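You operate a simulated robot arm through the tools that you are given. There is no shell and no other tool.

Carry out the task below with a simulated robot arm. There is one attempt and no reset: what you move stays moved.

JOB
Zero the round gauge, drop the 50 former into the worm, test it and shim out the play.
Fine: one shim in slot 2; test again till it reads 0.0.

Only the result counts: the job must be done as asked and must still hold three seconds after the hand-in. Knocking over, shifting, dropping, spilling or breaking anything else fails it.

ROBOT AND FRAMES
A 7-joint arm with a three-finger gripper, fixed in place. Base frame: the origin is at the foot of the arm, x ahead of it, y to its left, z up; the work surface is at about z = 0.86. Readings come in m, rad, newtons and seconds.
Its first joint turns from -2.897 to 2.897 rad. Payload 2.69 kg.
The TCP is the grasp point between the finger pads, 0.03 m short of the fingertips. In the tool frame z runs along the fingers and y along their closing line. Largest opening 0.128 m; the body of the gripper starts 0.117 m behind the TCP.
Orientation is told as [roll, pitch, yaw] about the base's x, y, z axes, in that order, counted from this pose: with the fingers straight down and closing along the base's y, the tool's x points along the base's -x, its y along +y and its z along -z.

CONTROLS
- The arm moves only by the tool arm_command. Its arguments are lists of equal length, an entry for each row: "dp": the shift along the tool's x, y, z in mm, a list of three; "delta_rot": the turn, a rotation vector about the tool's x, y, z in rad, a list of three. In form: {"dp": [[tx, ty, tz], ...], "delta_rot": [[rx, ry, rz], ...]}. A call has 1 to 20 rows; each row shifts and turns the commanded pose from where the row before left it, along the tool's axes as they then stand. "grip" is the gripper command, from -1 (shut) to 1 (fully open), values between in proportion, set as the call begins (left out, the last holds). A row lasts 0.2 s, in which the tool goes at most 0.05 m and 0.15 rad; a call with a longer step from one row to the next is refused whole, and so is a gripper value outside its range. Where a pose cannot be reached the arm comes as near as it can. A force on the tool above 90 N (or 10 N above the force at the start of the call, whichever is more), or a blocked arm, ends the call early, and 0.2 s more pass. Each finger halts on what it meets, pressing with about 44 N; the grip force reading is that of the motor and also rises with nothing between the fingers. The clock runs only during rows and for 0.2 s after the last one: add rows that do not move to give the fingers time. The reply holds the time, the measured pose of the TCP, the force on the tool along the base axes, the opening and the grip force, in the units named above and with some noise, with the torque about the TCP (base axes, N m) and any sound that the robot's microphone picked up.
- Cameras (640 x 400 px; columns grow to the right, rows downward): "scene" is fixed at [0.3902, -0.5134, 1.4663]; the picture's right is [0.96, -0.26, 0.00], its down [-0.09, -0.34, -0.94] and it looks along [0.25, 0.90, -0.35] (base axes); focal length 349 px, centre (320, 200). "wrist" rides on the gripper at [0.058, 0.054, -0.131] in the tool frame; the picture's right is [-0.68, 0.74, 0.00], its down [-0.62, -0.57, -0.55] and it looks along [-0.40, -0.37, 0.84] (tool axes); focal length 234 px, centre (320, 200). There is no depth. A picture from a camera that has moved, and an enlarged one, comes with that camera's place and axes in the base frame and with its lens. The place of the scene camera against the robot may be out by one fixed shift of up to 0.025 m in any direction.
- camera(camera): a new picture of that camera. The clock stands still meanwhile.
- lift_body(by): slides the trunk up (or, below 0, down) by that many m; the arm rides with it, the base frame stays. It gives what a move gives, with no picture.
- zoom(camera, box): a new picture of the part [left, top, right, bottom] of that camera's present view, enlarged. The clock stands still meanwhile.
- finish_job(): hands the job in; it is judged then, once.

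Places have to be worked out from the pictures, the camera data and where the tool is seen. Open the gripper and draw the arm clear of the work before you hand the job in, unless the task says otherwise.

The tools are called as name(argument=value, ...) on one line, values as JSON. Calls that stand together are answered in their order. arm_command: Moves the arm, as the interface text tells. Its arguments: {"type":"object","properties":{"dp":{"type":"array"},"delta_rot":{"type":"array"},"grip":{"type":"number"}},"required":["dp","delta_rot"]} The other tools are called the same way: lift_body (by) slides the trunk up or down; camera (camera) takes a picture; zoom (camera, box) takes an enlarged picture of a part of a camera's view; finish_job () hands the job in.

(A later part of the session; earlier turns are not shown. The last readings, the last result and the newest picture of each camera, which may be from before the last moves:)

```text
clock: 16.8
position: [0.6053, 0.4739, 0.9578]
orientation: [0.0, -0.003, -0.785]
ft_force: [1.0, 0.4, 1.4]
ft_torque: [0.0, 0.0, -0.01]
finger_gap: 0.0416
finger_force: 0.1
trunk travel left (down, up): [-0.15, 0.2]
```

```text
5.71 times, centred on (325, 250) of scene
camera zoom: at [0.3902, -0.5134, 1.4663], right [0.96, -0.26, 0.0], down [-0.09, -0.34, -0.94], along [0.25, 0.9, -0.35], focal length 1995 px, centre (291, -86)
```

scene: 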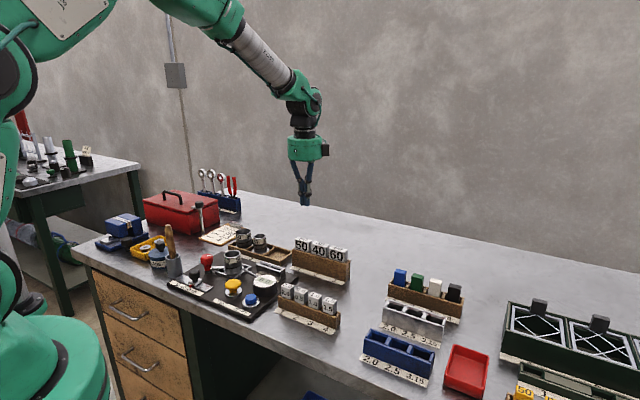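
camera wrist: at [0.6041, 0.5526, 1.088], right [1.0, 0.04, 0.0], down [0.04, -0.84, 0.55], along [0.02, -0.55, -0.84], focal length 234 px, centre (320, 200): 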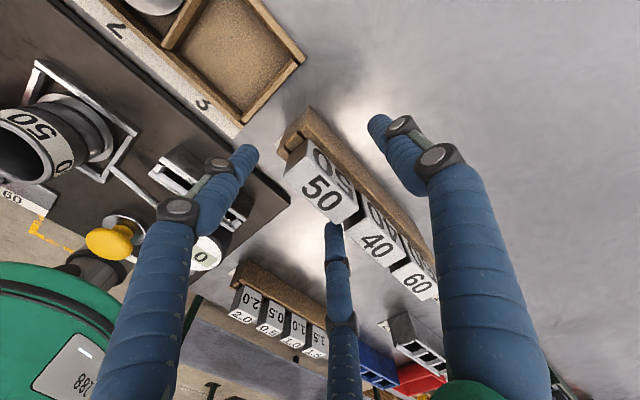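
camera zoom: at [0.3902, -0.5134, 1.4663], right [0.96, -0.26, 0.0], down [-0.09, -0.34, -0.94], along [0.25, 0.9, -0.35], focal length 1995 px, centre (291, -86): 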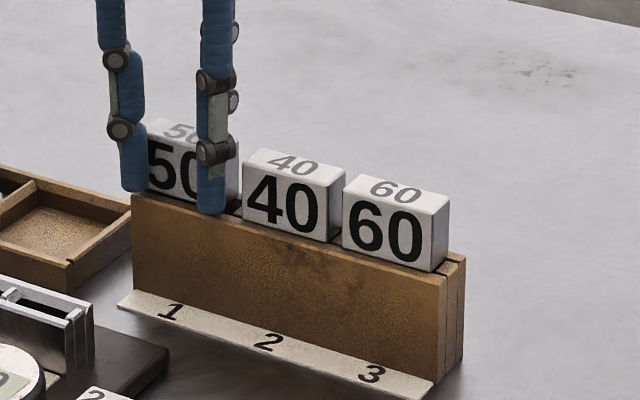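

Clear at a 42 mm gap, with the front pair now in front of the flat face. I keep closing to grip.

arm_command(dp=[[0, 0, 0], [0, 0, 0]], delta_rot=[[0, 0, 0], [0, 0, 0]], grip=-0.55)

zoom(camera="wrist", box=[250, 90, 410, 250])

```text
clock: 17.4
position: [0.6052, 0.4723, 0.9577]
orientation: [0.0, -0.001, -0.785]
ft_force: [5.4, -7.5, 0.5]
ft_torque: [-0.23, -0.2, -0.03]
finger_gap: 0.0328
finger_force: 44.3
trunk travel left (down, up): [-0.15, 0.2]
```

```text
2.50 times, centred on (330, 170) of wrist
camera zoom: at [0.6007, 0.5513, 1.0878], right [1.0, 0.04, 0.0], down [0.04, -0.84, 0.55], along [0.02, -0.55, -0.84], focal length 585 px, centre (295, 275)
```

zoom: 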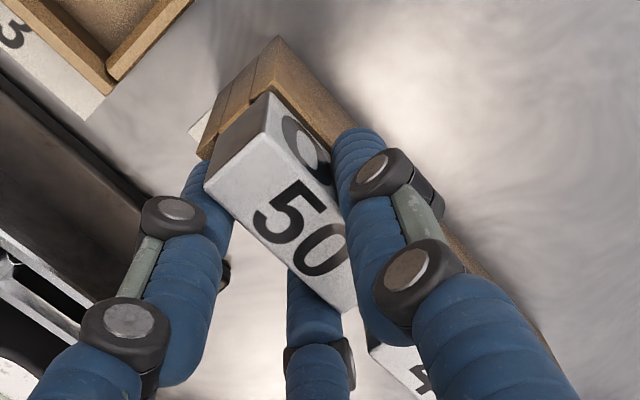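

The hand grips at a 33 mm gap with 44 N, as expected for this block. I command full closing and lift gently a few mm.

arm_command(dp=[[0, 0, 0], [0, 0, 0], [0, 0, -4], [0, 0, -6], [0, 0, -10], [0, 0, 0]], delta_rot=[[0, 0, 0], [0, 0, 0], [0, 0, 0], [0, 0, 0], [0, 0, 0], [0, 0, 0]], grip=-1)

zoom(camera="scene", box=[285, 205, 365, 285])

zoom(camera="wrist", box=[240, 60, 440, 260])

```text
clock: 18.8
position: [0.6057, 0.4728, 0.977]
orientation: [-0.002, 0.0, -0.782]
ft_force: [6.0, -6.2, -1.0]
ft_torque: [-0.42, -0.33, -0.03]
finger_gap: 0.0331
finger_force: 43.5
trunk travel left (down, up): [-0.15, 0.2]
```

```text
5.00 times, centred on (325, 245) of scene
camera zoom: at [0.3902, -0.5134, 1.4663], right [0.96, -0.26, 0.0], down [-0.09, -0.34, -0.94], along [0.25, 0.9, -0.35], focal length 1746 px, centre (295, -25)
```

zoom: 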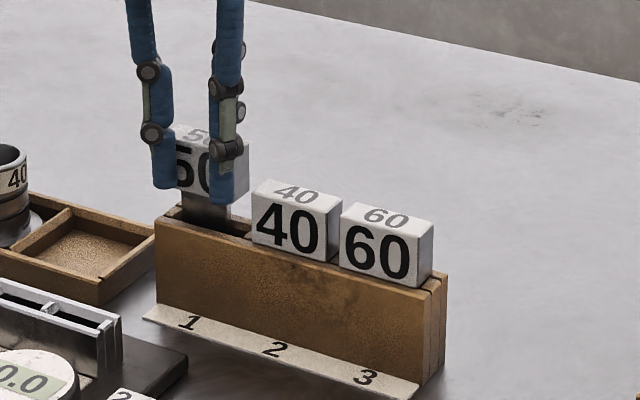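

```text
2.00 times, centred on (340, 160) of wrist
camera zoom: at [0.6008, 0.5515, 1.1083], right [1.0, 0.04, 0.0], down [0.04, -0.84, 0.55], along [0.02, -0.55, -0.84], focal length 468 px, centre (280, 280)
```

zoom: 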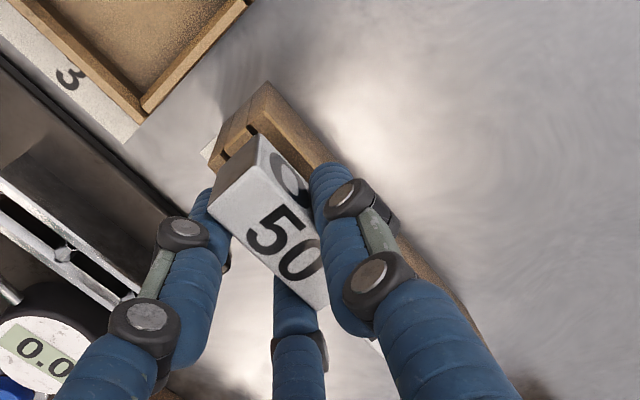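

The former lifts with its blade showing below. A side reaction of ~8 N along the rack suggests the blade rests against the slot's left end, so I ease 2.5 mm to the right before lifting more.

arm_command(dp=[[-1.5, 0, 0], [-1, 0, 0], [0, 0, 0]], delta_rot=[[0, 0, 0], [0, 0, 0], [0, 0, 0]])

```text
clock: 19.6
position: [0.6076, 0.4719, 0.9762]
orientation: [0.001, 0.001, -0.784]
ft_force: [0.9, 0.3, -2.3]
ft_torque: [0.01, 0.0, -0.02]
finger_gap: 0.0328
finger_force: 44.1
trunk travel left (down, up): [-0.15, 0.2]
```

Relieved. Now I lift straight up by about 85 mm.

arm_command(dp=[[0, 0, -10], [0, 0, -15], [0, 0, -20], [0, 0, -20], [0, 0, -20], [0, 0, 0]], delta_rot=[[0, 0, 0], [0, 0, 0], [0, 0, 0], [0, 0, 0], [0, 0, 0], [0, 0, 0]])

zoom(camera="scene", box=[270, 160, 370, 285])

camera(camera="wrist")

```text
clock: 21.0
position: [0.6057, 0.471, 1.0636]
orientation: [0.0, 0.0, -0.786]
ft_force: [-0.2, -0.3, -1.5]
ft_torque: [-0.01, -0.02, 0.0]
finger_gap: 0.0329
finger_force: 44.3
trunk travel left (down, up): [-0.15, 0.2]
```

```text
3.20 times, centred on (320, 222) of scene
camera zoom: at [0.3902, -0.5134, 1.4663], right [0.96, -0.26, 0.0], down [-0.09, -0.34, -0.94], along [0.25, 0.9, -0.35], focal length 1117 px, centre (320, 128)
```

zoom: 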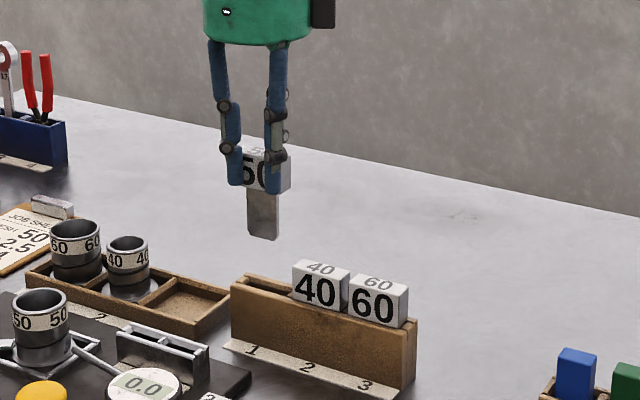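

```text
taken
camera wrist: at [0.6015, 0.55, 1.1941], right [1.0, 0.04, 0.0], down [0.04, -0.84, 0.55], along [0.02, -0.55, -0.84], focal length 234 px, centre (320, 200)
```

wrist: 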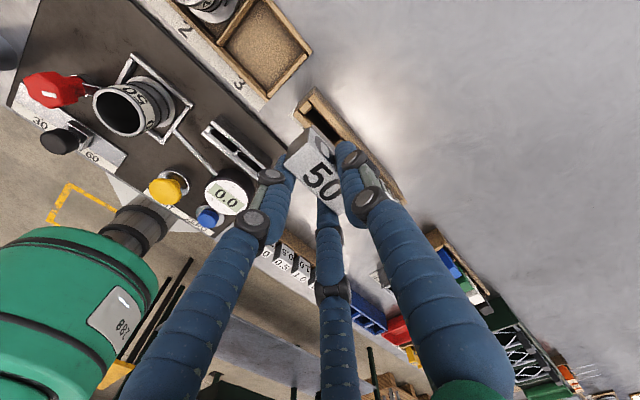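

The 50 former is free of the rack. I zoom in to measure its blade.

zoom(camera="scene", box=[285, 190, 325, 245])

zoom(camera="wrist", box=[200, 100, 420, 270])

zoom(camera="wrist", box=[10, 30, 250, 230])

```text
7.27 times, centred on (305, 218) of scene
camera zoom: at [0.3902, -0.5134, 1.4663], right [0.96, -0.26, 0.0], down [-0.09, -0.34, -0.94], along [0.25, 0.9, -0.35], focal length 2539 px, centre (429, 73)
```

zoom: 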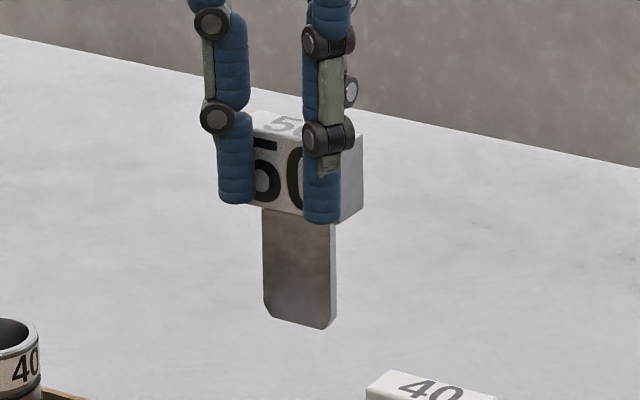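

```text
2.35 times, centred on (310, 185) of wrist
camera zoom: at [0.6015, 0.55, 1.1941], right [1.0, 0.04, 0.0], down [0.04, -0.84, 0.55], along [0.02, -0.55, -0.84], focal length 551 px, centre (344, 235)
```

zoom: 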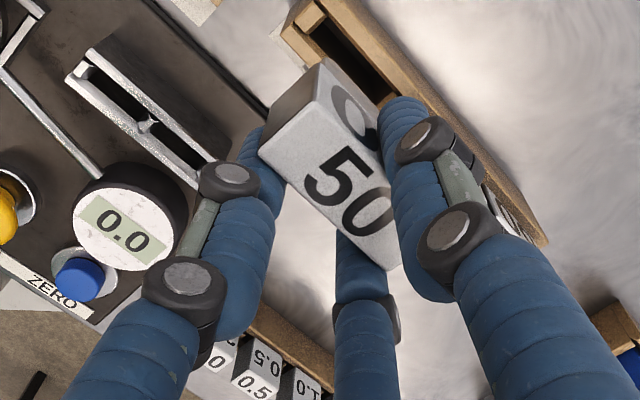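

```text
2.00 times, centred on (130, 130) of wrist
camera zoom: at [0.6015, 0.55, 1.1941], right [1.0, 0.04, 0.0], down [0.04, -0.84, 0.55], along [0.02, -0.55, -0.84], focal length 468 px, centre (700, 340)
```

zoom: 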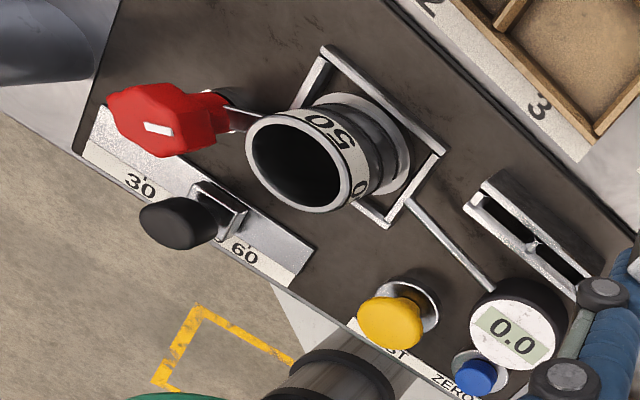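

The blade is about 36 mm wide and 52 mm long, and the worm's rim triangulates to (0.386, 0.484, z≈0.928) with ~47 mm bore. I move the camera over the worm to look inside before inserting.

arm_command(dp=[[0, 0, -20], [17.6, -33.2, -2], [17.6, -33.2, -2], [17.6, -33.2, -2], [17.6, -33.2, -2], [17.6, -33.2, 0], [17.6, -33.2, 0], [0, 0, 0]], delta_rot=[[0, 0, 0], [0, 0, 0], [0, 0, 0], [0, 0, 0], [0, 0, 0], [0, 0, 0], [0, 0, 0], [0, 0, 0]])

camera(camera="wrist")

zoom(camera="wrist", box=[220, 0, 440, 140])

```text
clock: 22.8
position: [0.3923, 0.403, 1.0892]
orientation: [0.001, 0.001, -0.784]
ft_force: [-0.1, -0.4, -1.3]
ft_torque: [0.04, -0.06, 0.01]
finger_gap: 0.0328
finger_force: 44.1
trunk travel left (down, up): [-0.15, 0.2]
```

```text
taken
camera wrist: at [0.3873, 0.482, 1.2199], right [1.0, 0.04, 0.0], down [0.04, -0.84, 0.55], along [0.02, -0.55, -0.84], focal length 234 px, centre (320, 200)
```

wrist: 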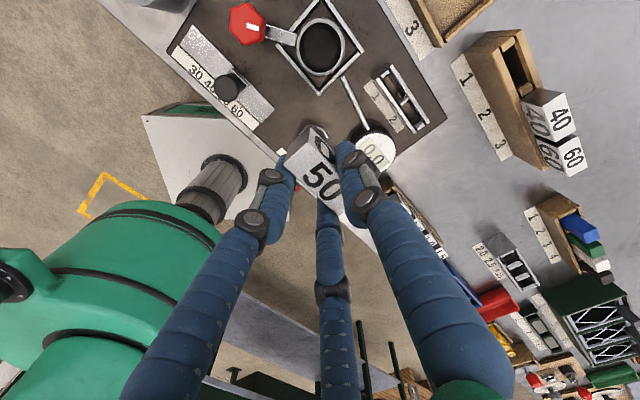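

```text
2.86 times, centred on (330, 70) of wrist
camera zoom: at [0.3873, 0.482, 1.2199], right [1.0, 0.04, 0.0], down [0.04, -0.84, 0.55], along [0.02, -0.55, -0.84], focal length 669 px, centre (291, 571)
```

zoom: 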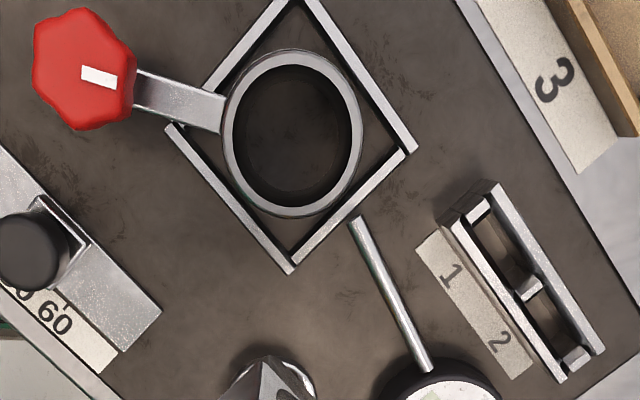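

The worm is a plain open bore centred at about (0.3875, 0.483). I move the former above it, blade tip roughly 15 mm over the rim, and check with both cameras.

arm_command(dp=[[28.7, 23.6, 0], [28.7, 23.6, 0], [0, 0, 17], [0, 0, 17], [0, 0, 17], [0, 0, 0]], delta_rot=[[0, 0, 0], [0, 0, 0], [0, 0, 0], [0, 0, 0], [0, 0, 0], [0, 0, 0]])

zoom(camera="scene", box=[200, 210, 270, 280])

camera(camera="wrist")

```text
clock: 24.2
position: [0.3841, 0.4779, 1.038]
orientation: [0.002, -0.001, -0.786]
ft_force: [-0.2, 0.1, -2.5]
ft_torque: [-0.03, -0.01, -0.03]
finger_gap: 0.0326
finger_force: 44.5
trunk travel left (down, up): [-0.15, 0.2]
```

```text
5.71 times, centred on (235, 245) of scene
camera zoom: at [0.3902, -0.5134, 1.4663], right [0.96, -0.26, 0.0], down [-0.09, -0.34, -0.94], along [0.25, 0.9, -0.35], focal length 1995 px, centre (806, -57)
```

zoom: 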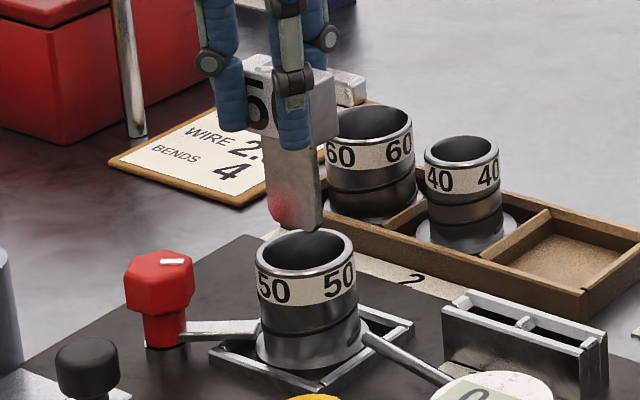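

```text
taken
camera wrist: at [0.3798, 0.5567, 1.168], right [1.0, 0.04, 0.0], down [0.04, -0.83, 0.55], along [0.02, -0.55, -0.84], focal length 234 px, centre (320, 200)
```

wrist: 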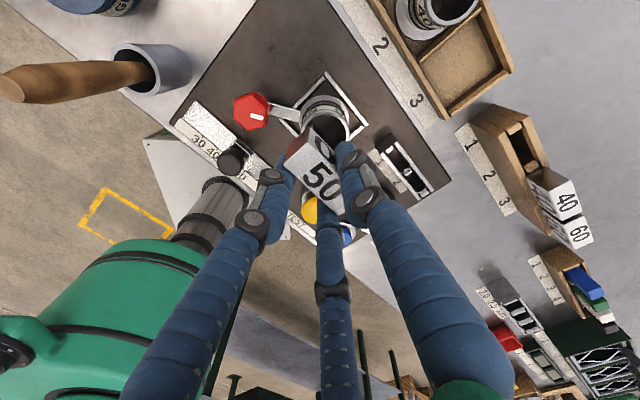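

The blade tip hovers just behind/over the rim; I zoom further to measure the lateral offset between blade and bore.

zoom(camera="scene", box=[230, 225, 270, 265])

zoom(camera="wrist", box=[250, 60, 390, 220])

```text
10.00 times, centred on (250, 245) of scene
camera zoom: at [0.3902, -0.5134, 1.4663], right [0.96, -0.26, 0.0], down [-0.09, -0.34, -0.94], along [0.25, 0.9, -0.35], focal length 3491 px, centre (1020, -250)
```

zoom: 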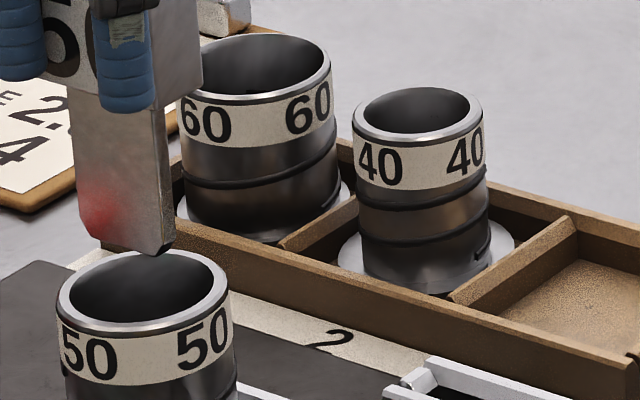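

```text
2.50 times, centred on (320, 140) of wrist
camera zoom: at [0.3798, 0.5567, 1.168], right [1.0, 0.04, 0.0], down [0.04, -0.83, 0.55], along [0.02, -0.55, -0.84], focal length 585 px, centre (320, 350)
```

zoom: 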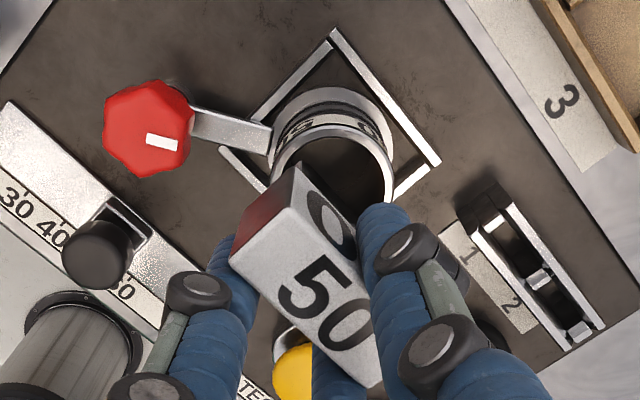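

The scene view suggests the blade sits ~3 mm left of the bore centre while the wrist view says it is centred. I lower 12 mm so the tip is right at rim height and compare again.

arm_command(dp=[[0, 0, 6], [0, 0, 6], [0, 0, 0]], delta_rot=[[0, 0, 0], [0, 0, 0], [0, 0, 0]])

zoom(camera="scene", box=[220, 240, 250, 265])

```text
clock: 25.0
position: [0.3844, 0.4789, 1.0282]
orientation: [-0.001, -0.002, -0.784]
ft_force: [-0.4, -0.2, -2.5]
ft_torque: [0.0, 0.03, 0.0]
finger_gap: 0.0329
finger_force: 44.2
trunk travel left (down, up): [-0.15, 0.2]
```

```text
16.00 times, centred on (235, 252) of scene
camera zoom: at [0.3902, -0.5134, 1.4663], right [0.96, -0.26, 0.0], down [-0.09, -0.34, -0.94], along [0.25, 0.9, -0.35], focal length 5586 px, centre (1680, -640)
```

zoom: 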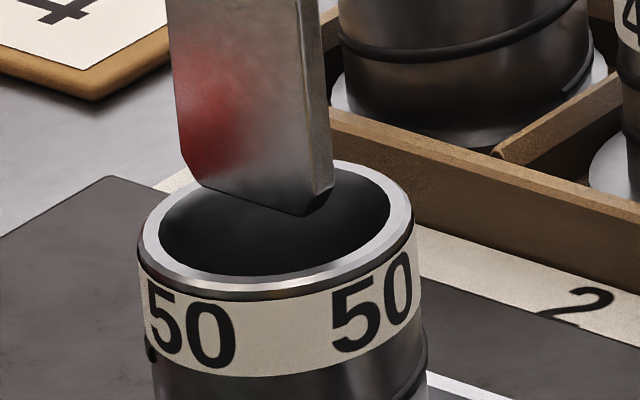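

At rim level the blade appears within the bore, about 2.7 mm left of centre in the picture. I nudge 1.5 mm right and 2 mm back and lower slowly while watching the force.

arm_command(dp=[[-1.5, 2, 0], [0, 0, 5], [0, 0, 5], [0, 0, 5], [0, 0, 0]], delta_rot=[[0, 0, 0], [0, 0, 0], [0, 0, 0], [0, 0, 0], [0, 0, 0]])

zoom(camera="scene", box=[215, 235, 255, 270])

```text
clock: 26.2
position: [0.3871, 0.4789, 1.0115]
orientation: [0.001, -0.001, -0.783]
ft_force: [-0.2, -0.1, -1.2]
ft_torque: [-0.01, 0.01, -0.01]
finger_gap: 0.033
finger_force: 44.0
trunk travel left (down, up): [-0.15, 0.2]
```

```text
11.43 times, centred on (235, 252) of scene
camera zoom: at [0.3902, -0.5134, 1.4663], right [0.96, -0.26, 0.0], down [-0.09, -0.34, -0.94], along [0.25, 0.9, -0.35], focal length 3990 px, centre (1291, -400)
```

zoom: 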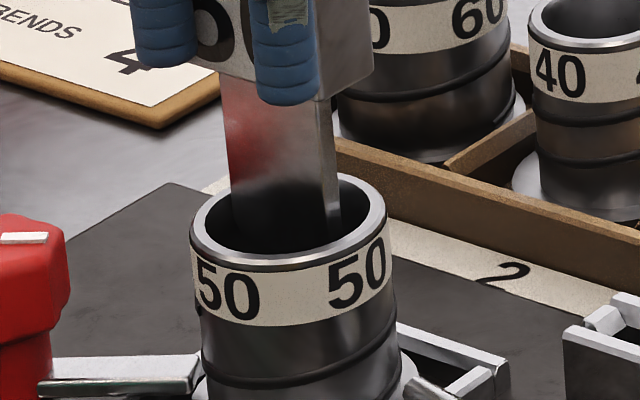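

The blade has entered the bore freely. I continue down 32 mm, then slow near seating.

arm_command(dp=[[0, 0, 8], [0, 0, 8], [0, 0, 8], [0, 0, 8], [0, 0, 0]], delta_rot=[[0, 0, 0], [0, 0, 0], [0, 0, 0], [0, 0, 0], [0, 0, 0]])

zoom(camera="scene", box=[205, 225, 265, 280])

```text
clock: 27.4
position: [0.3856, 0.4775, 0.979]
orientation: [0.001, 0.0, -0.784]
ft_force: [0.1, -0.7, -2.8]
ft_torque: [-0.03, 0.0, -0.02]
finger_gap: 0.0326
finger_force: 44.0
trunk travel left (down, up): [-0.15, 0.2]
```

```text
7.27 times, centred on (235, 252) of scene
camera zoom: at [0.3902, -0.5134, 1.4663], right [0.96, -0.26, 0.0], down [-0.09, -0.34, -0.94], along [0.25, 0.9, -0.35], focal length 2539 px, centre (938, -182)
```

zoom: 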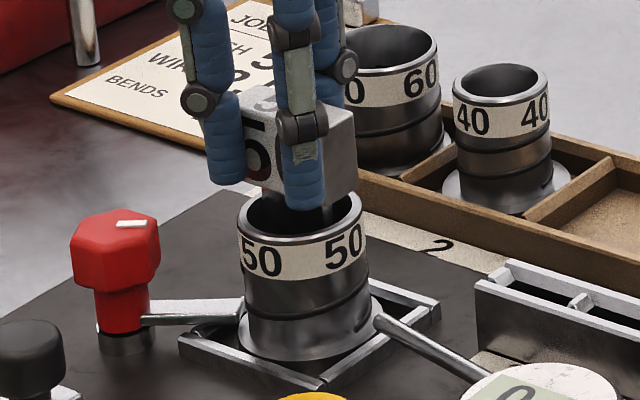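

About 10 mm remains. I lower in small steps until contact.

arm_command(dp=[[0, 0, 3], [0, 0, 3], [0, 0, 2], [0, 0, 0]], delta_rot=[[0, 0, 0], [0, 0, 0], [0, 0, 0], [0, 0, 0]])

zoom(camera="scene", box=[205, 225, 265, 280])

```text
clock: 28.4
position: [0.3859, 0.4774, 0.9724]
orientation: [0.001, 0.001, -0.782]
ft_force: [0.0, -0.1, -2.2]
ft_torque: [-0.07, 0.04, 0.0]
finger_gap: 0.0329
finger_force: 44.0
trunk travel left (down, up): [-0.15, 0.2]
```

```text
7.27 times, centred on (235, 252) of scene
camera zoom: at [0.3902, -0.5134, 1.4663], right [0.96, -0.26, 0.0], down [-0.09, -0.34, -0.94], along [0.25, 0.9, -0.35], focal length 2539 px, centre (938, -182)
```

zoom: 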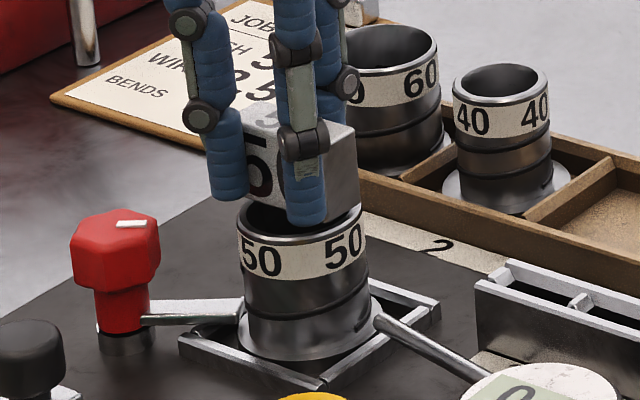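

arm_command(dp=[[0, 0, 2], [0, 0, 2], [0, 0, 0]], delta_rot=[[0, 0, 0], [0, 0, 0], [0, 0, 0]])

zoom(camera="scene", box=[205, 225, 265, 280])

```text
clock: 29.2
position: [0.3856, 0.4777, 0.9707]
orientation: [0.001, 0.0, -0.784]
ft_force: [-3.7, -1.9, 11.3]
ft_torque: [0.27, 0.2, 0.07]
finger_gap: 0.0329
finger_force: 43.7
trunk travel left (down, up): [-0.15, 0.2]
```

```text
7.27 times, centred on (235, 252) of scene
camera zoom: at [0.3902, -0.5134, 1.4663], right [0.96, -0.26, 0.0], down [-0.09, -0.34, -0.94], along [0.25, 0.9, -0.35], focal length 2539 px, centre (938, -182)
```

zoom: 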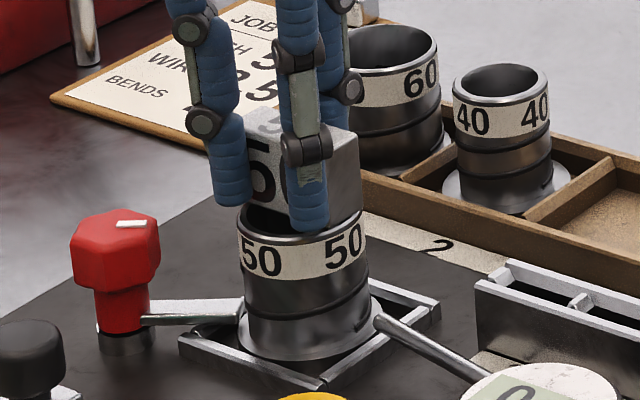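

Contact at TCP z≈0.971 with ~13 N, matching the block seating on the rim. I open the fingers to release it and check.

arm_command(dp=[[0, 0, -1.5], [0, 0, 0], [0, 0, 0]], delta_rot=[[0, 0, 0], [0, 0, 0], [0, 0, 0]], grip=0.1)

zoom(camera="scene", box=[205, 225, 265, 280])

camera(camera="wrist")

```text
clock: 30.0
position: [0.3869, 0.4789, 0.969]
orientation: [0.0, -0.001, -0.786]
ft_force: [0.4, 0.6, -0.2]
ft_torque: [-0.03, 0.03, -0.01]
finger_gap: 0.0706
finger_force: 0.1
trunk travel left (down, up): [-0.15, 0.2]
```

```text
7.27 times, centred on (235, 252) of scene
camera zoom: at [0.3902, -0.5134, 1.4663], right [0.96, -0.26, 0.0], down [-0.09, -0.34, -0.94], along [0.25, 0.9, -0.35], focal length 2539 px, centre (938, -182)
```

zoom: 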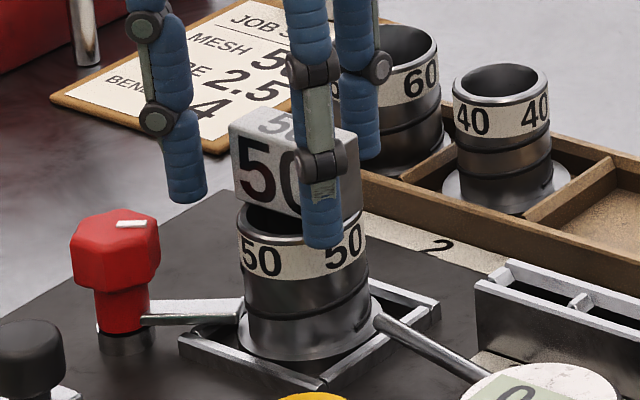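

```text
taken
camera wrist: at [0.3822, 0.5572, 1.1001], right [1.0, 0.04, 0.0], down [0.04, -0.84, 0.55], along [0.02, -0.55, -0.84], focal length 234 px, centre (320, 200)
```

wrist: 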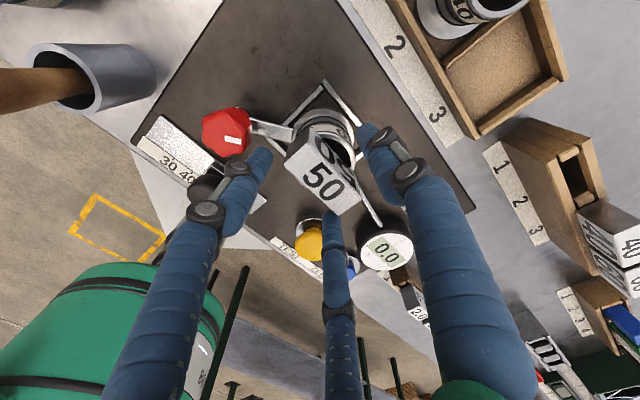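

The former sits square on the worm and the fingers are clear. I raise the hand straight up.

arm_command(dp=[[0, 0, -10], [0, 0, -25], [0, 0, -35], [0, 0, -30], [0, 0, 0]], delta_rot=[[0, 0, 0], [0, 0, 0], [0, 0, 0], [0, 0, 0], [0, 0, 0]])

zoom(camera="scene", box=[195, 225, 305, 315])

camera(camera="wrist")

```text
clock: 31.2
position: [0.386, 0.4781, 1.0684]
orientation: [0.0, 0.0, -0.785]
ft_force: [0.6, 0.7, -0.2]
ft_torque: [0.05, -0.04, 0.03]
finger_gap: 0.0705
finger_force: 0.0
trunk travel left (down, up): [-0.15, 0.2]
```

```text
4.44 times, centred on (250, 270) of scene
camera zoom: at [0.3902, -0.5134, 1.4663], right [0.96, -0.26, 0.0], down [-0.09, -0.34, -0.94], along [0.25, 0.9, -0.35], focal length 1552 px, centre (631, -111)
```

zoom: 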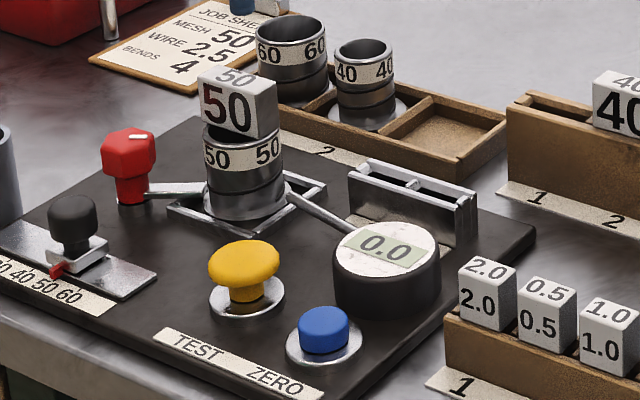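

```text
taken
camera wrist: at [0.3823, 0.557, 1.199], right [1.0, 0.04, 0.0], down [0.04, -0.84, 0.55], along [0.02, -0.55, -0.84], focal length 234 px, centre (320, 200)
```

wrist: 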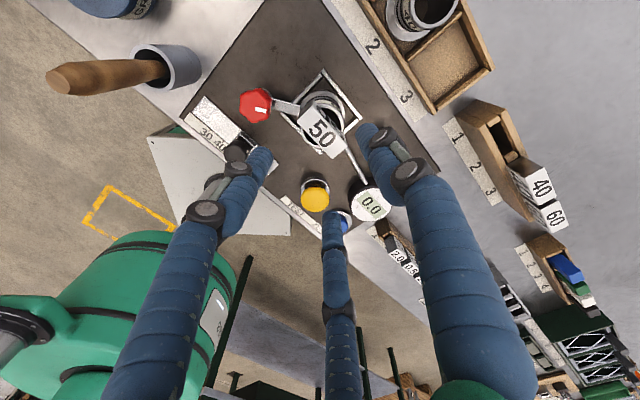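

Former seated and gauge at 0.0. TEST triangulates to (0.382, 0.365), top z≈0.90; I close the fingers, move over it and stop ~40 mm above.

arm_command(dp=[[-25.7, -27.7, 0], [-25.7, -27.7, 0], [-25.6, -27.6, 0], [0, 0, 31], [0, 0, 31], [0, 0, 31], [0, 0, 0]], delta_rot=[[0, 0, 0], [0, 0, 0], [0, 0, 0], [0, 0, 0], [0, 0, 0], [0, 0, 0], [0, 0, 0]], grip=-1)

zoom(camera="scene", box=[195, 225, 305, 315])

camera(camera="wrist")

```text
clock: 32.8
position: [0.3826, 0.3674, 0.9766]
orientation: [0.0, 0.0, -0.782]
ft_force: [1.1, -1.5, -0.2]
ft_torque: [0.0, 0.01, -0.02]
finger_gap: 0.0021
finger_force: 31.4
trunk travel left (down, up): [-0.15, 0.2]
```

```text
4.44 times, centred on (250, 270) of scene
camera zoom: at [0.3902, -0.5134, 1.4663], right [0.96, -0.26, 0.0], down [-0.09, -0.34, -0.94], along [0.25, 0.9, -0.35], focal length 1552 px, centre (631, -111)
```

zoom: 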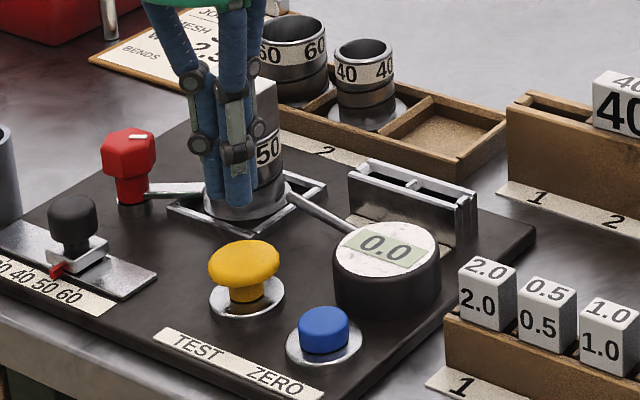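

```text
taken
camera wrist: at [0.3785, 0.445, 1.1062], right [1.0, 0.04, 0.0], down [0.04, -0.84, 0.55], along [0.02, -0.55, -0.84], focal length 234 px, centre (320, 200)
```

wrist: 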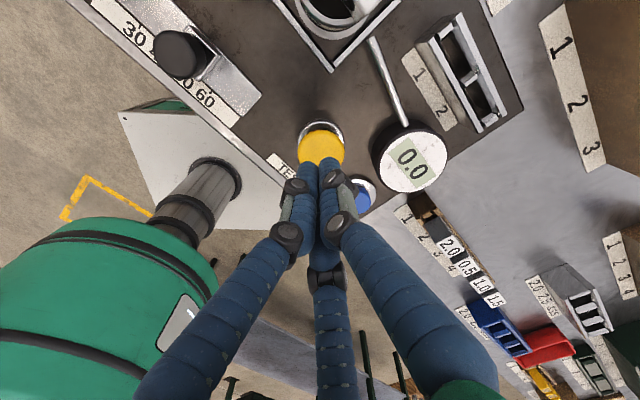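

Well aligned with the yellow button. I descend and press in small steps.

arm_command(dp=[[0, 0, 20], [0, 0, 15], [0, 0, 5], [0, 0, 3], [0, 0, 3], [0, 0, 2], [0, 0, 0]], delta_rot=[[0, 0, 0], [0, 0, 0], [0, 0, 0], [0, 0, 0], [0, 0, 0], [0, 0, 0], [0, 0, 0]])

zoom(camera="scene", box=[195, 225, 305, 315])

```text
clock: 34.4
position: [0.383, 0.3661, 0.9301]
orientation: [0.003, 0.0, -0.786]
ft_force: [0.6, -5.7, 24.7]
ft_torque: [-0.22, -0.03, -0.04]
finger_gap: 0.002
finger_force: 30.9
trunk travel left (down, up): [-0.15, 0.2]
heard: click
```

```text
4.44 times, centred on (250, 270) of scene
camera zoom: at [0.3902, -0.5134, 1.4663], right [0.96, -0.26, 0.0], down [-0.09, -0.34, -0.94], along [0.25, 0.9, -0.35], focal length 1552 px, centre (631, -111)
```

zoom: 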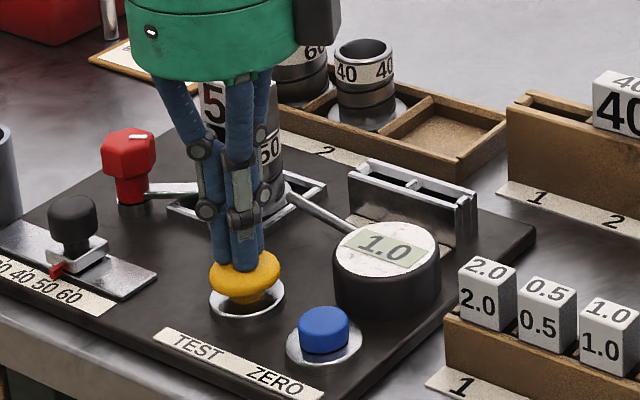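

Click; the gauge reads 1.0 of play, so the 1.0 shim (rack position 3) is needed. I back off upward.

arm_command(dp=[[0, 0, -8], [0, 0, -30], [0, 0, -40], [0, 0, -40], [0, 0, -25], [0, 0, 0]], delta_rot=[[0, 0, 0], [0, 0, 0], [0, 0, 0], [0, 0, 0], [0, 0, 0], [0, 0, 0]])

zoom(camera="scene", box=[220, 240, 340, 340])

camera(camera="wrist")

```text
clock: 35.8
position: [0.382, 0.3664, 1.0733]
orientation: [0.0, 0.0, -0.784]
ft_force: [-0.5, 0.2, 0.0]
ft_torque: [0.0, -0.03, -0.04]
finger_gap: 0.0021
finger_force: 31.3
trunk travel left (down, up): [-0.15, 0.2]
```

```text
4.00 times, centred on (280, 290) of scene
camera zoom: at [0.3902, -0.5134, 1.4663], right [0.96, -0.26, 0.0], down [-0.09, -0.34, -0.94], along [0.25, 0.9, -0.35], focal length 1396 px, centre (480, -160)
```

zoom: 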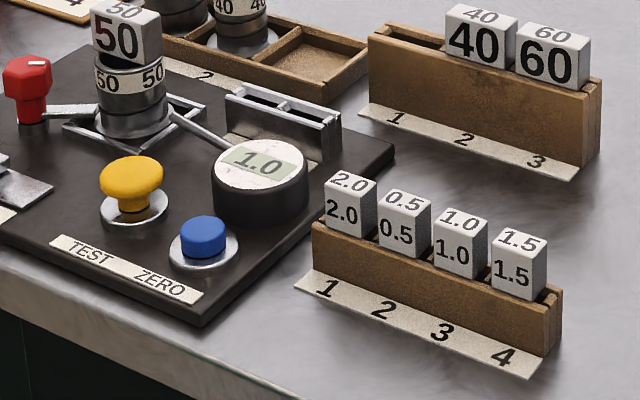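

```text
taken
camera wrist: at [0.3781, 0.4451, 1.2038], right [1.0, 0.04, 0.0], down [0.04, -0.84, 0.55], along [0.02, -0.55, -0.84], focal length 234 px, centre (320, 200)
```

wrist: 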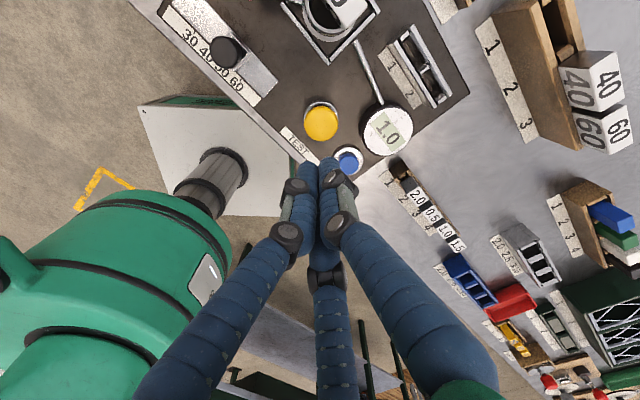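

Reading confirmed at 1.0. Before picking the shim I look straight down on the shim holder (slot 2) to get its exact position and direction.

arm_command(dp=[[-34.8, 22.8, 10], [-34.8, 22.8, 15], [-34.8, 22.8, 18], [0, 0, 0]], delta_rot=[[0, 0, 0], [0, 0, 0], [0, 0, 0], [0, 0, 0]])

camera(camera="wrist")

zoom(camera="wrist", box=[250, 0, 410, 110])

```text
clock: 36.8
position: [0.504, 0.3406, 1.0271]
orientation: [0.0, 0.0, -0.783]
ft_force: [1.0, -0.4, 0.5]
ft_torque: [-0.02, 0.02, -0.03]
finger_gap: 0.0022
finger_force: 31.8
trunk travel left (down, up): [-0.15, 0.2]
```

```text
taken
camera wrist: at [0.4995, 0.4189, 1.1571], right [1.0, 0.04, 0.0], down [0.04, -0.84, 0.55], along [0.02, -0.55, -0.84], focal length 234 px, centre (320, 200)
```

wrist: 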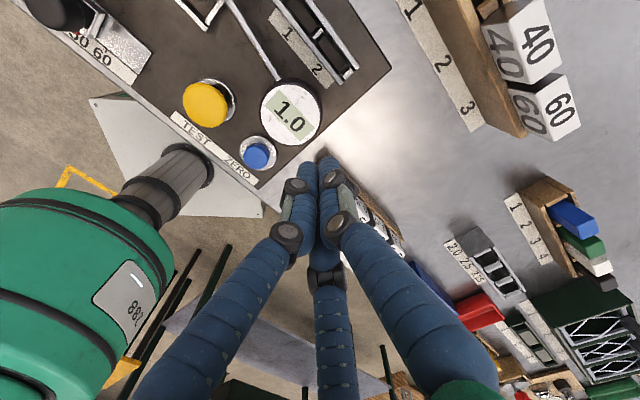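

```text
3.64 times, centred on (330, 55) of wrist
camera zoom: at [0.4995, 0.4189, 1.1571], right [1.0, 0.04, 0.0], down [0.04, -0.84, 0.55], along [0.02, -0.55, -0.84], focal length 852 px, centre (284, 727)
```

zoom: 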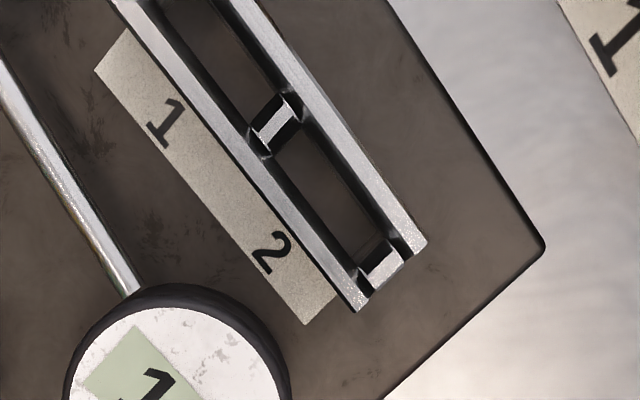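

A clear top view of slot 2. I zoom in more to measure it.

zoom(camera="wrist", box=[300, 10, 370, 85])

zoom(camera="scene", box=[250, 250, 300, 290])

```text
5.33 times, centred on (335, 48) of wrist
camera zoom: at [0.4995, 0.4189, 1.1571], right [1.0, 0.04, 0.0], down [0.04, -0.84, 0.55], along [0.02, -0.55, -0.84], focal length 1249 px, centre (240, 1013)
```

zoom: 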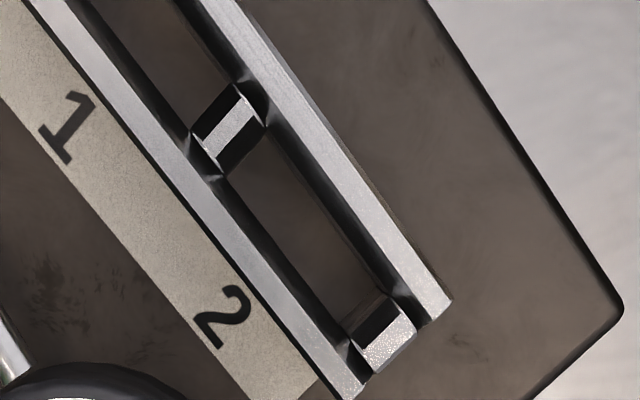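

```text
10.00 times, centred on (275, 270) of scene
camera zoom: at [0.3902, -0.5134, 1.4663], right [0.96, -0.26, 0.0], down [-0.09, -0.34, -0.94], along [0.25, 0.9, -0.35], focal length 3491 px, centre (770, -500)
```

zoom: 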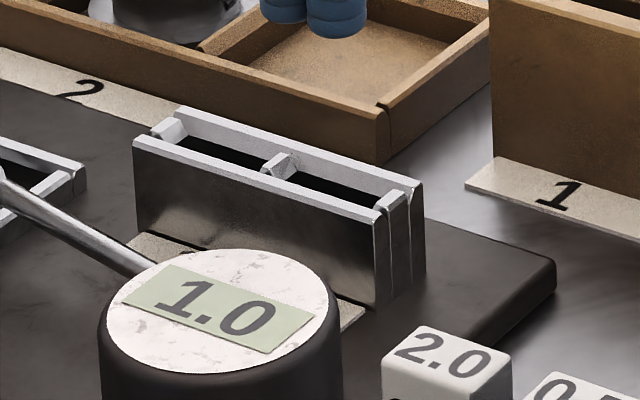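

Slot 2 measures about 35×11.5 mm centred at (0.511, 0.415), top z≈0.90, running at ≈−44°. Next I look straight down on the shim rack.

arm_command(dp=[[-40.5, -18, 0], [-40.5, -18, 0], [-40.5, -18, 0], [-40.5, -18, 0], [-40.5, -18, 0], [0, 0, 0]], delta_rot=[[0, 0, 0], [0, 0, 0], [0, 0, 0], [0, 0, 0], [0, 0, 0], [0, 0, 0]])

camera(camera="wrist")

zoom(camera="wrist", box=[240, 0, 400, 110])

```text
clock: 38.2
position: [0.5844, 0.1332, 1.0279]
orientation: [0.001, 0.001, -0.785]
ft_force: [-0.9, -0.6, 0.3]
ft_torque: [0.01, 0.02, -0.01]
finger_gap: 0.0023
finger_force: 31.1
trunk travel left (down, up): [-0.15, 0.2]
```

```text
taken
camera wrist: at [0.5801, 0.2108, 1.1591], right [1.0, 0.04, 0.0], down [0.04, -0.84, 0.55], along [0.02, -0.55, -0.84], focal length 234 px, centre (320, 200)
```

wrist: 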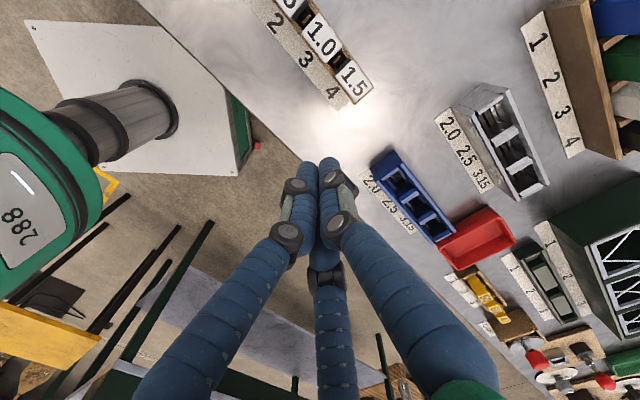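

```text
3.64 times, centred on (320, 55) of wrist
camera zoom: at [0.5801, 0.2108, 1.1591], right [1.0, 0.04, 0.0], down [0.04, -0.84, 0.55], along [0.02, -0.55, -0.84], focal length 852 px, centre (320, 727)
```

zoom: 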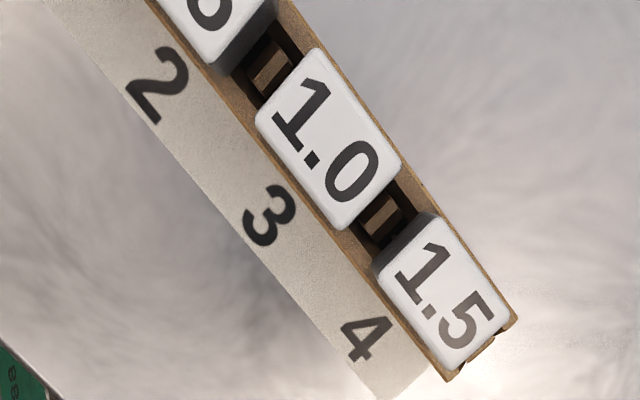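

The 1.0 shim's head is ≈28.5×17.5 mm with ~11 mm gaps to its neighbours, centred near (0.5815, 0.2167), top z≈0.927. A grasp with one finger behind and two at the front corners clears the neighbours; I move to hover above it with a ~55 mm opening.

arm_command(dp=[[30.5, 26.1, 0], [30.6, 26.2, 0], [0, 0, 19], [0, 0, 19], [0, 0, 0]], delta_rot=[[0, 0, 0], [0, 0, 0], [0, 0, 0], [0, 0, 0], [0, 0, 0]], grip=-0.1)

camera(camera="wrist")

zoom(camera="wrist", box=[250, 90, 390, 220])

zoom(camera="scene", box=[260, 250, 360, 340])

```text
clock: 39.4
position: [0.578, 0.2145, 0.991]
orientation: [0.0, 0.003, -0.786]
ft_force: [-0.5, 0.4, 0.5]
ft_torque: [-0.02, 0.03, 0.01]
finger_gap: 0.0578
finger_force: 0.1
trunk travel left (down, up): [-0.15, 0.2]
```

```text
taken
camera wrist: at [0.5743, 0.2926, 1.1217], right [1.0, 0.04, 0.0], down [0.04, -0.84, 0.55], along [0.02, -0.55, -0.84], focal length 234 px, centre (320, 200)
```

wrist: 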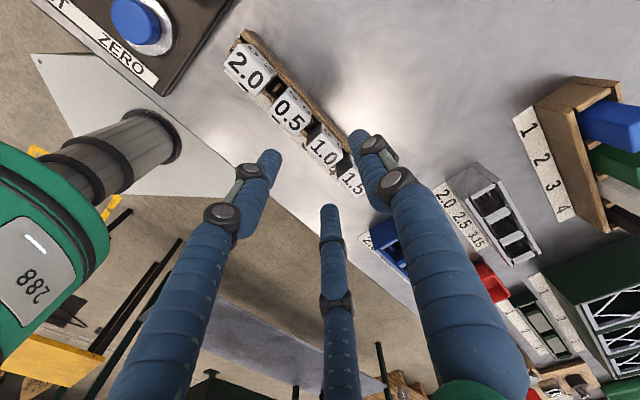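

```text
3.08 times, centred on (320, 155) of wrist
camera zoom: at [0.5743, 0.2926, 1.1217], right [1.0, 0.04, 0.0], down [0.04, -0.84, 0.55], along [0.02, -0.55, -0.84], focal length 720 px, centre (320, 338)
```

zoom: 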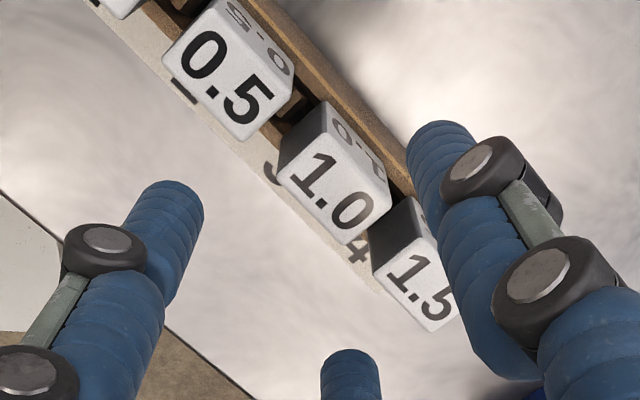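

```text
4.44 times, centred on (310, 295) of scene
camera zoom: at [0.3902, -0.5134, 1.4663], right [0.96, -0.26, 0.0], down [-0.09, -0.34, -0.94], along [0.25, 0.9, -0.35], focal length 1552 px, centre (364, -222)
```

zoom: 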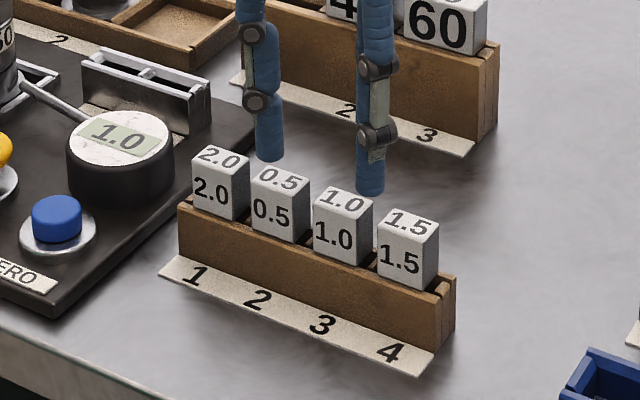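

In tool coordinates the 1.0 head spans x −15.6…+12.3 mm, y −3.8…+13.6 mm, so I shift 1.6 mm and descend with the fingertips stopping just above the rack top.

arm_command(dp=[[-1.6, 0.2, 0], [0, 0, 20], [0, 0, 20], [0, 0, 12], [0, 0, 8], [0, 0, 0]], delta_rot=[[0, 0, 0], [0, 0, 0], [0, 0, 0], [0, 0, 0], [0, 0, 0], [0, 0, 0]])

camera(camera="wrist")

zoom(camera="scene", box=[270, 265, 350, 335])

```text
clock: 40.8
position: [0.5799, 0.2141, 0.9318]
orientation: [0.0, 0.0, -0.786]
ft_force: [-0.1, 0.1, 0.7]
ft_torque: [0.02, -0.02, 0.02]
finger_gap: 0.0577
finger_force: 0.1
trunk travel left (down, up): [-0.15, 0.2]
```

```text
taken
camera wrist: at [0.5753, 0.2924, 1.0613], right [1.0, 0.04, 0.0], down [0.04, -0.84, 0.55], along [0.02, -0.55, -0.84], focal length 234 px, centre (320, 200)
```

wrist: 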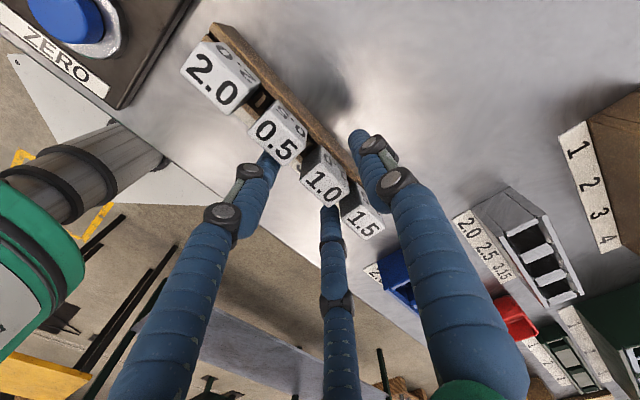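

```text
5.71 times, centred on (310, 300) of scene
camera zoom: at [0.3902, -0.5134, 1.4663], right [0.96, -0.26, 0.0], down [-0.09, -0.34, -0.94], along [0.25, 0.9, -0.35], focal length 1995 px, centre (377, -371)
```

zoom: 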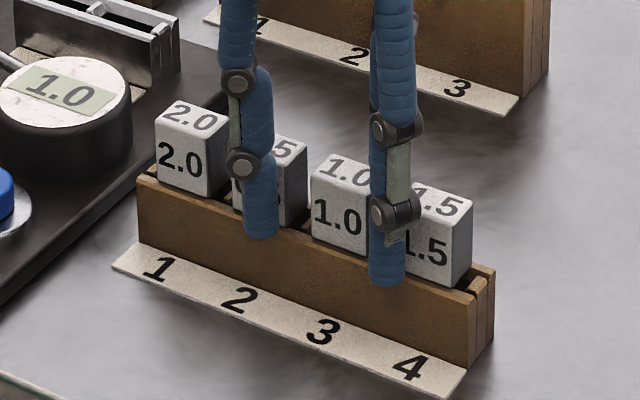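

No contact so far. I zoom the wrist view to recheck centring before closing.

zoom(camera="wrist", box=[250, 100, 400, 240])

```text
2.86 times, centred on (325, 170) of wrist
camera zoom: at [0.5753, 0.2924, 1.0613], right [1.0, 0.04, 0.0], down [0.04, -0.84, 0.55], along [0.02, -0.55, -0.84], focal length 669 px, centre (306, 286)
```

zoom: 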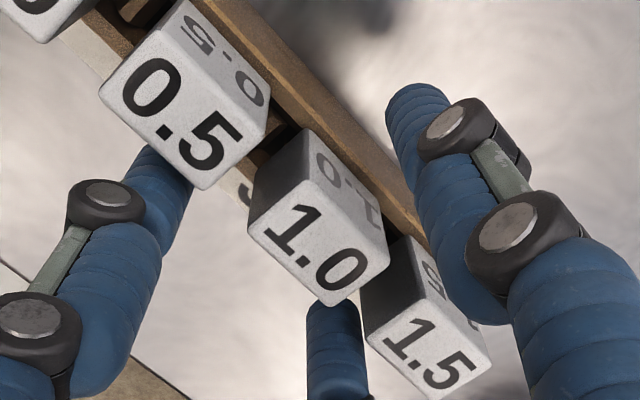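

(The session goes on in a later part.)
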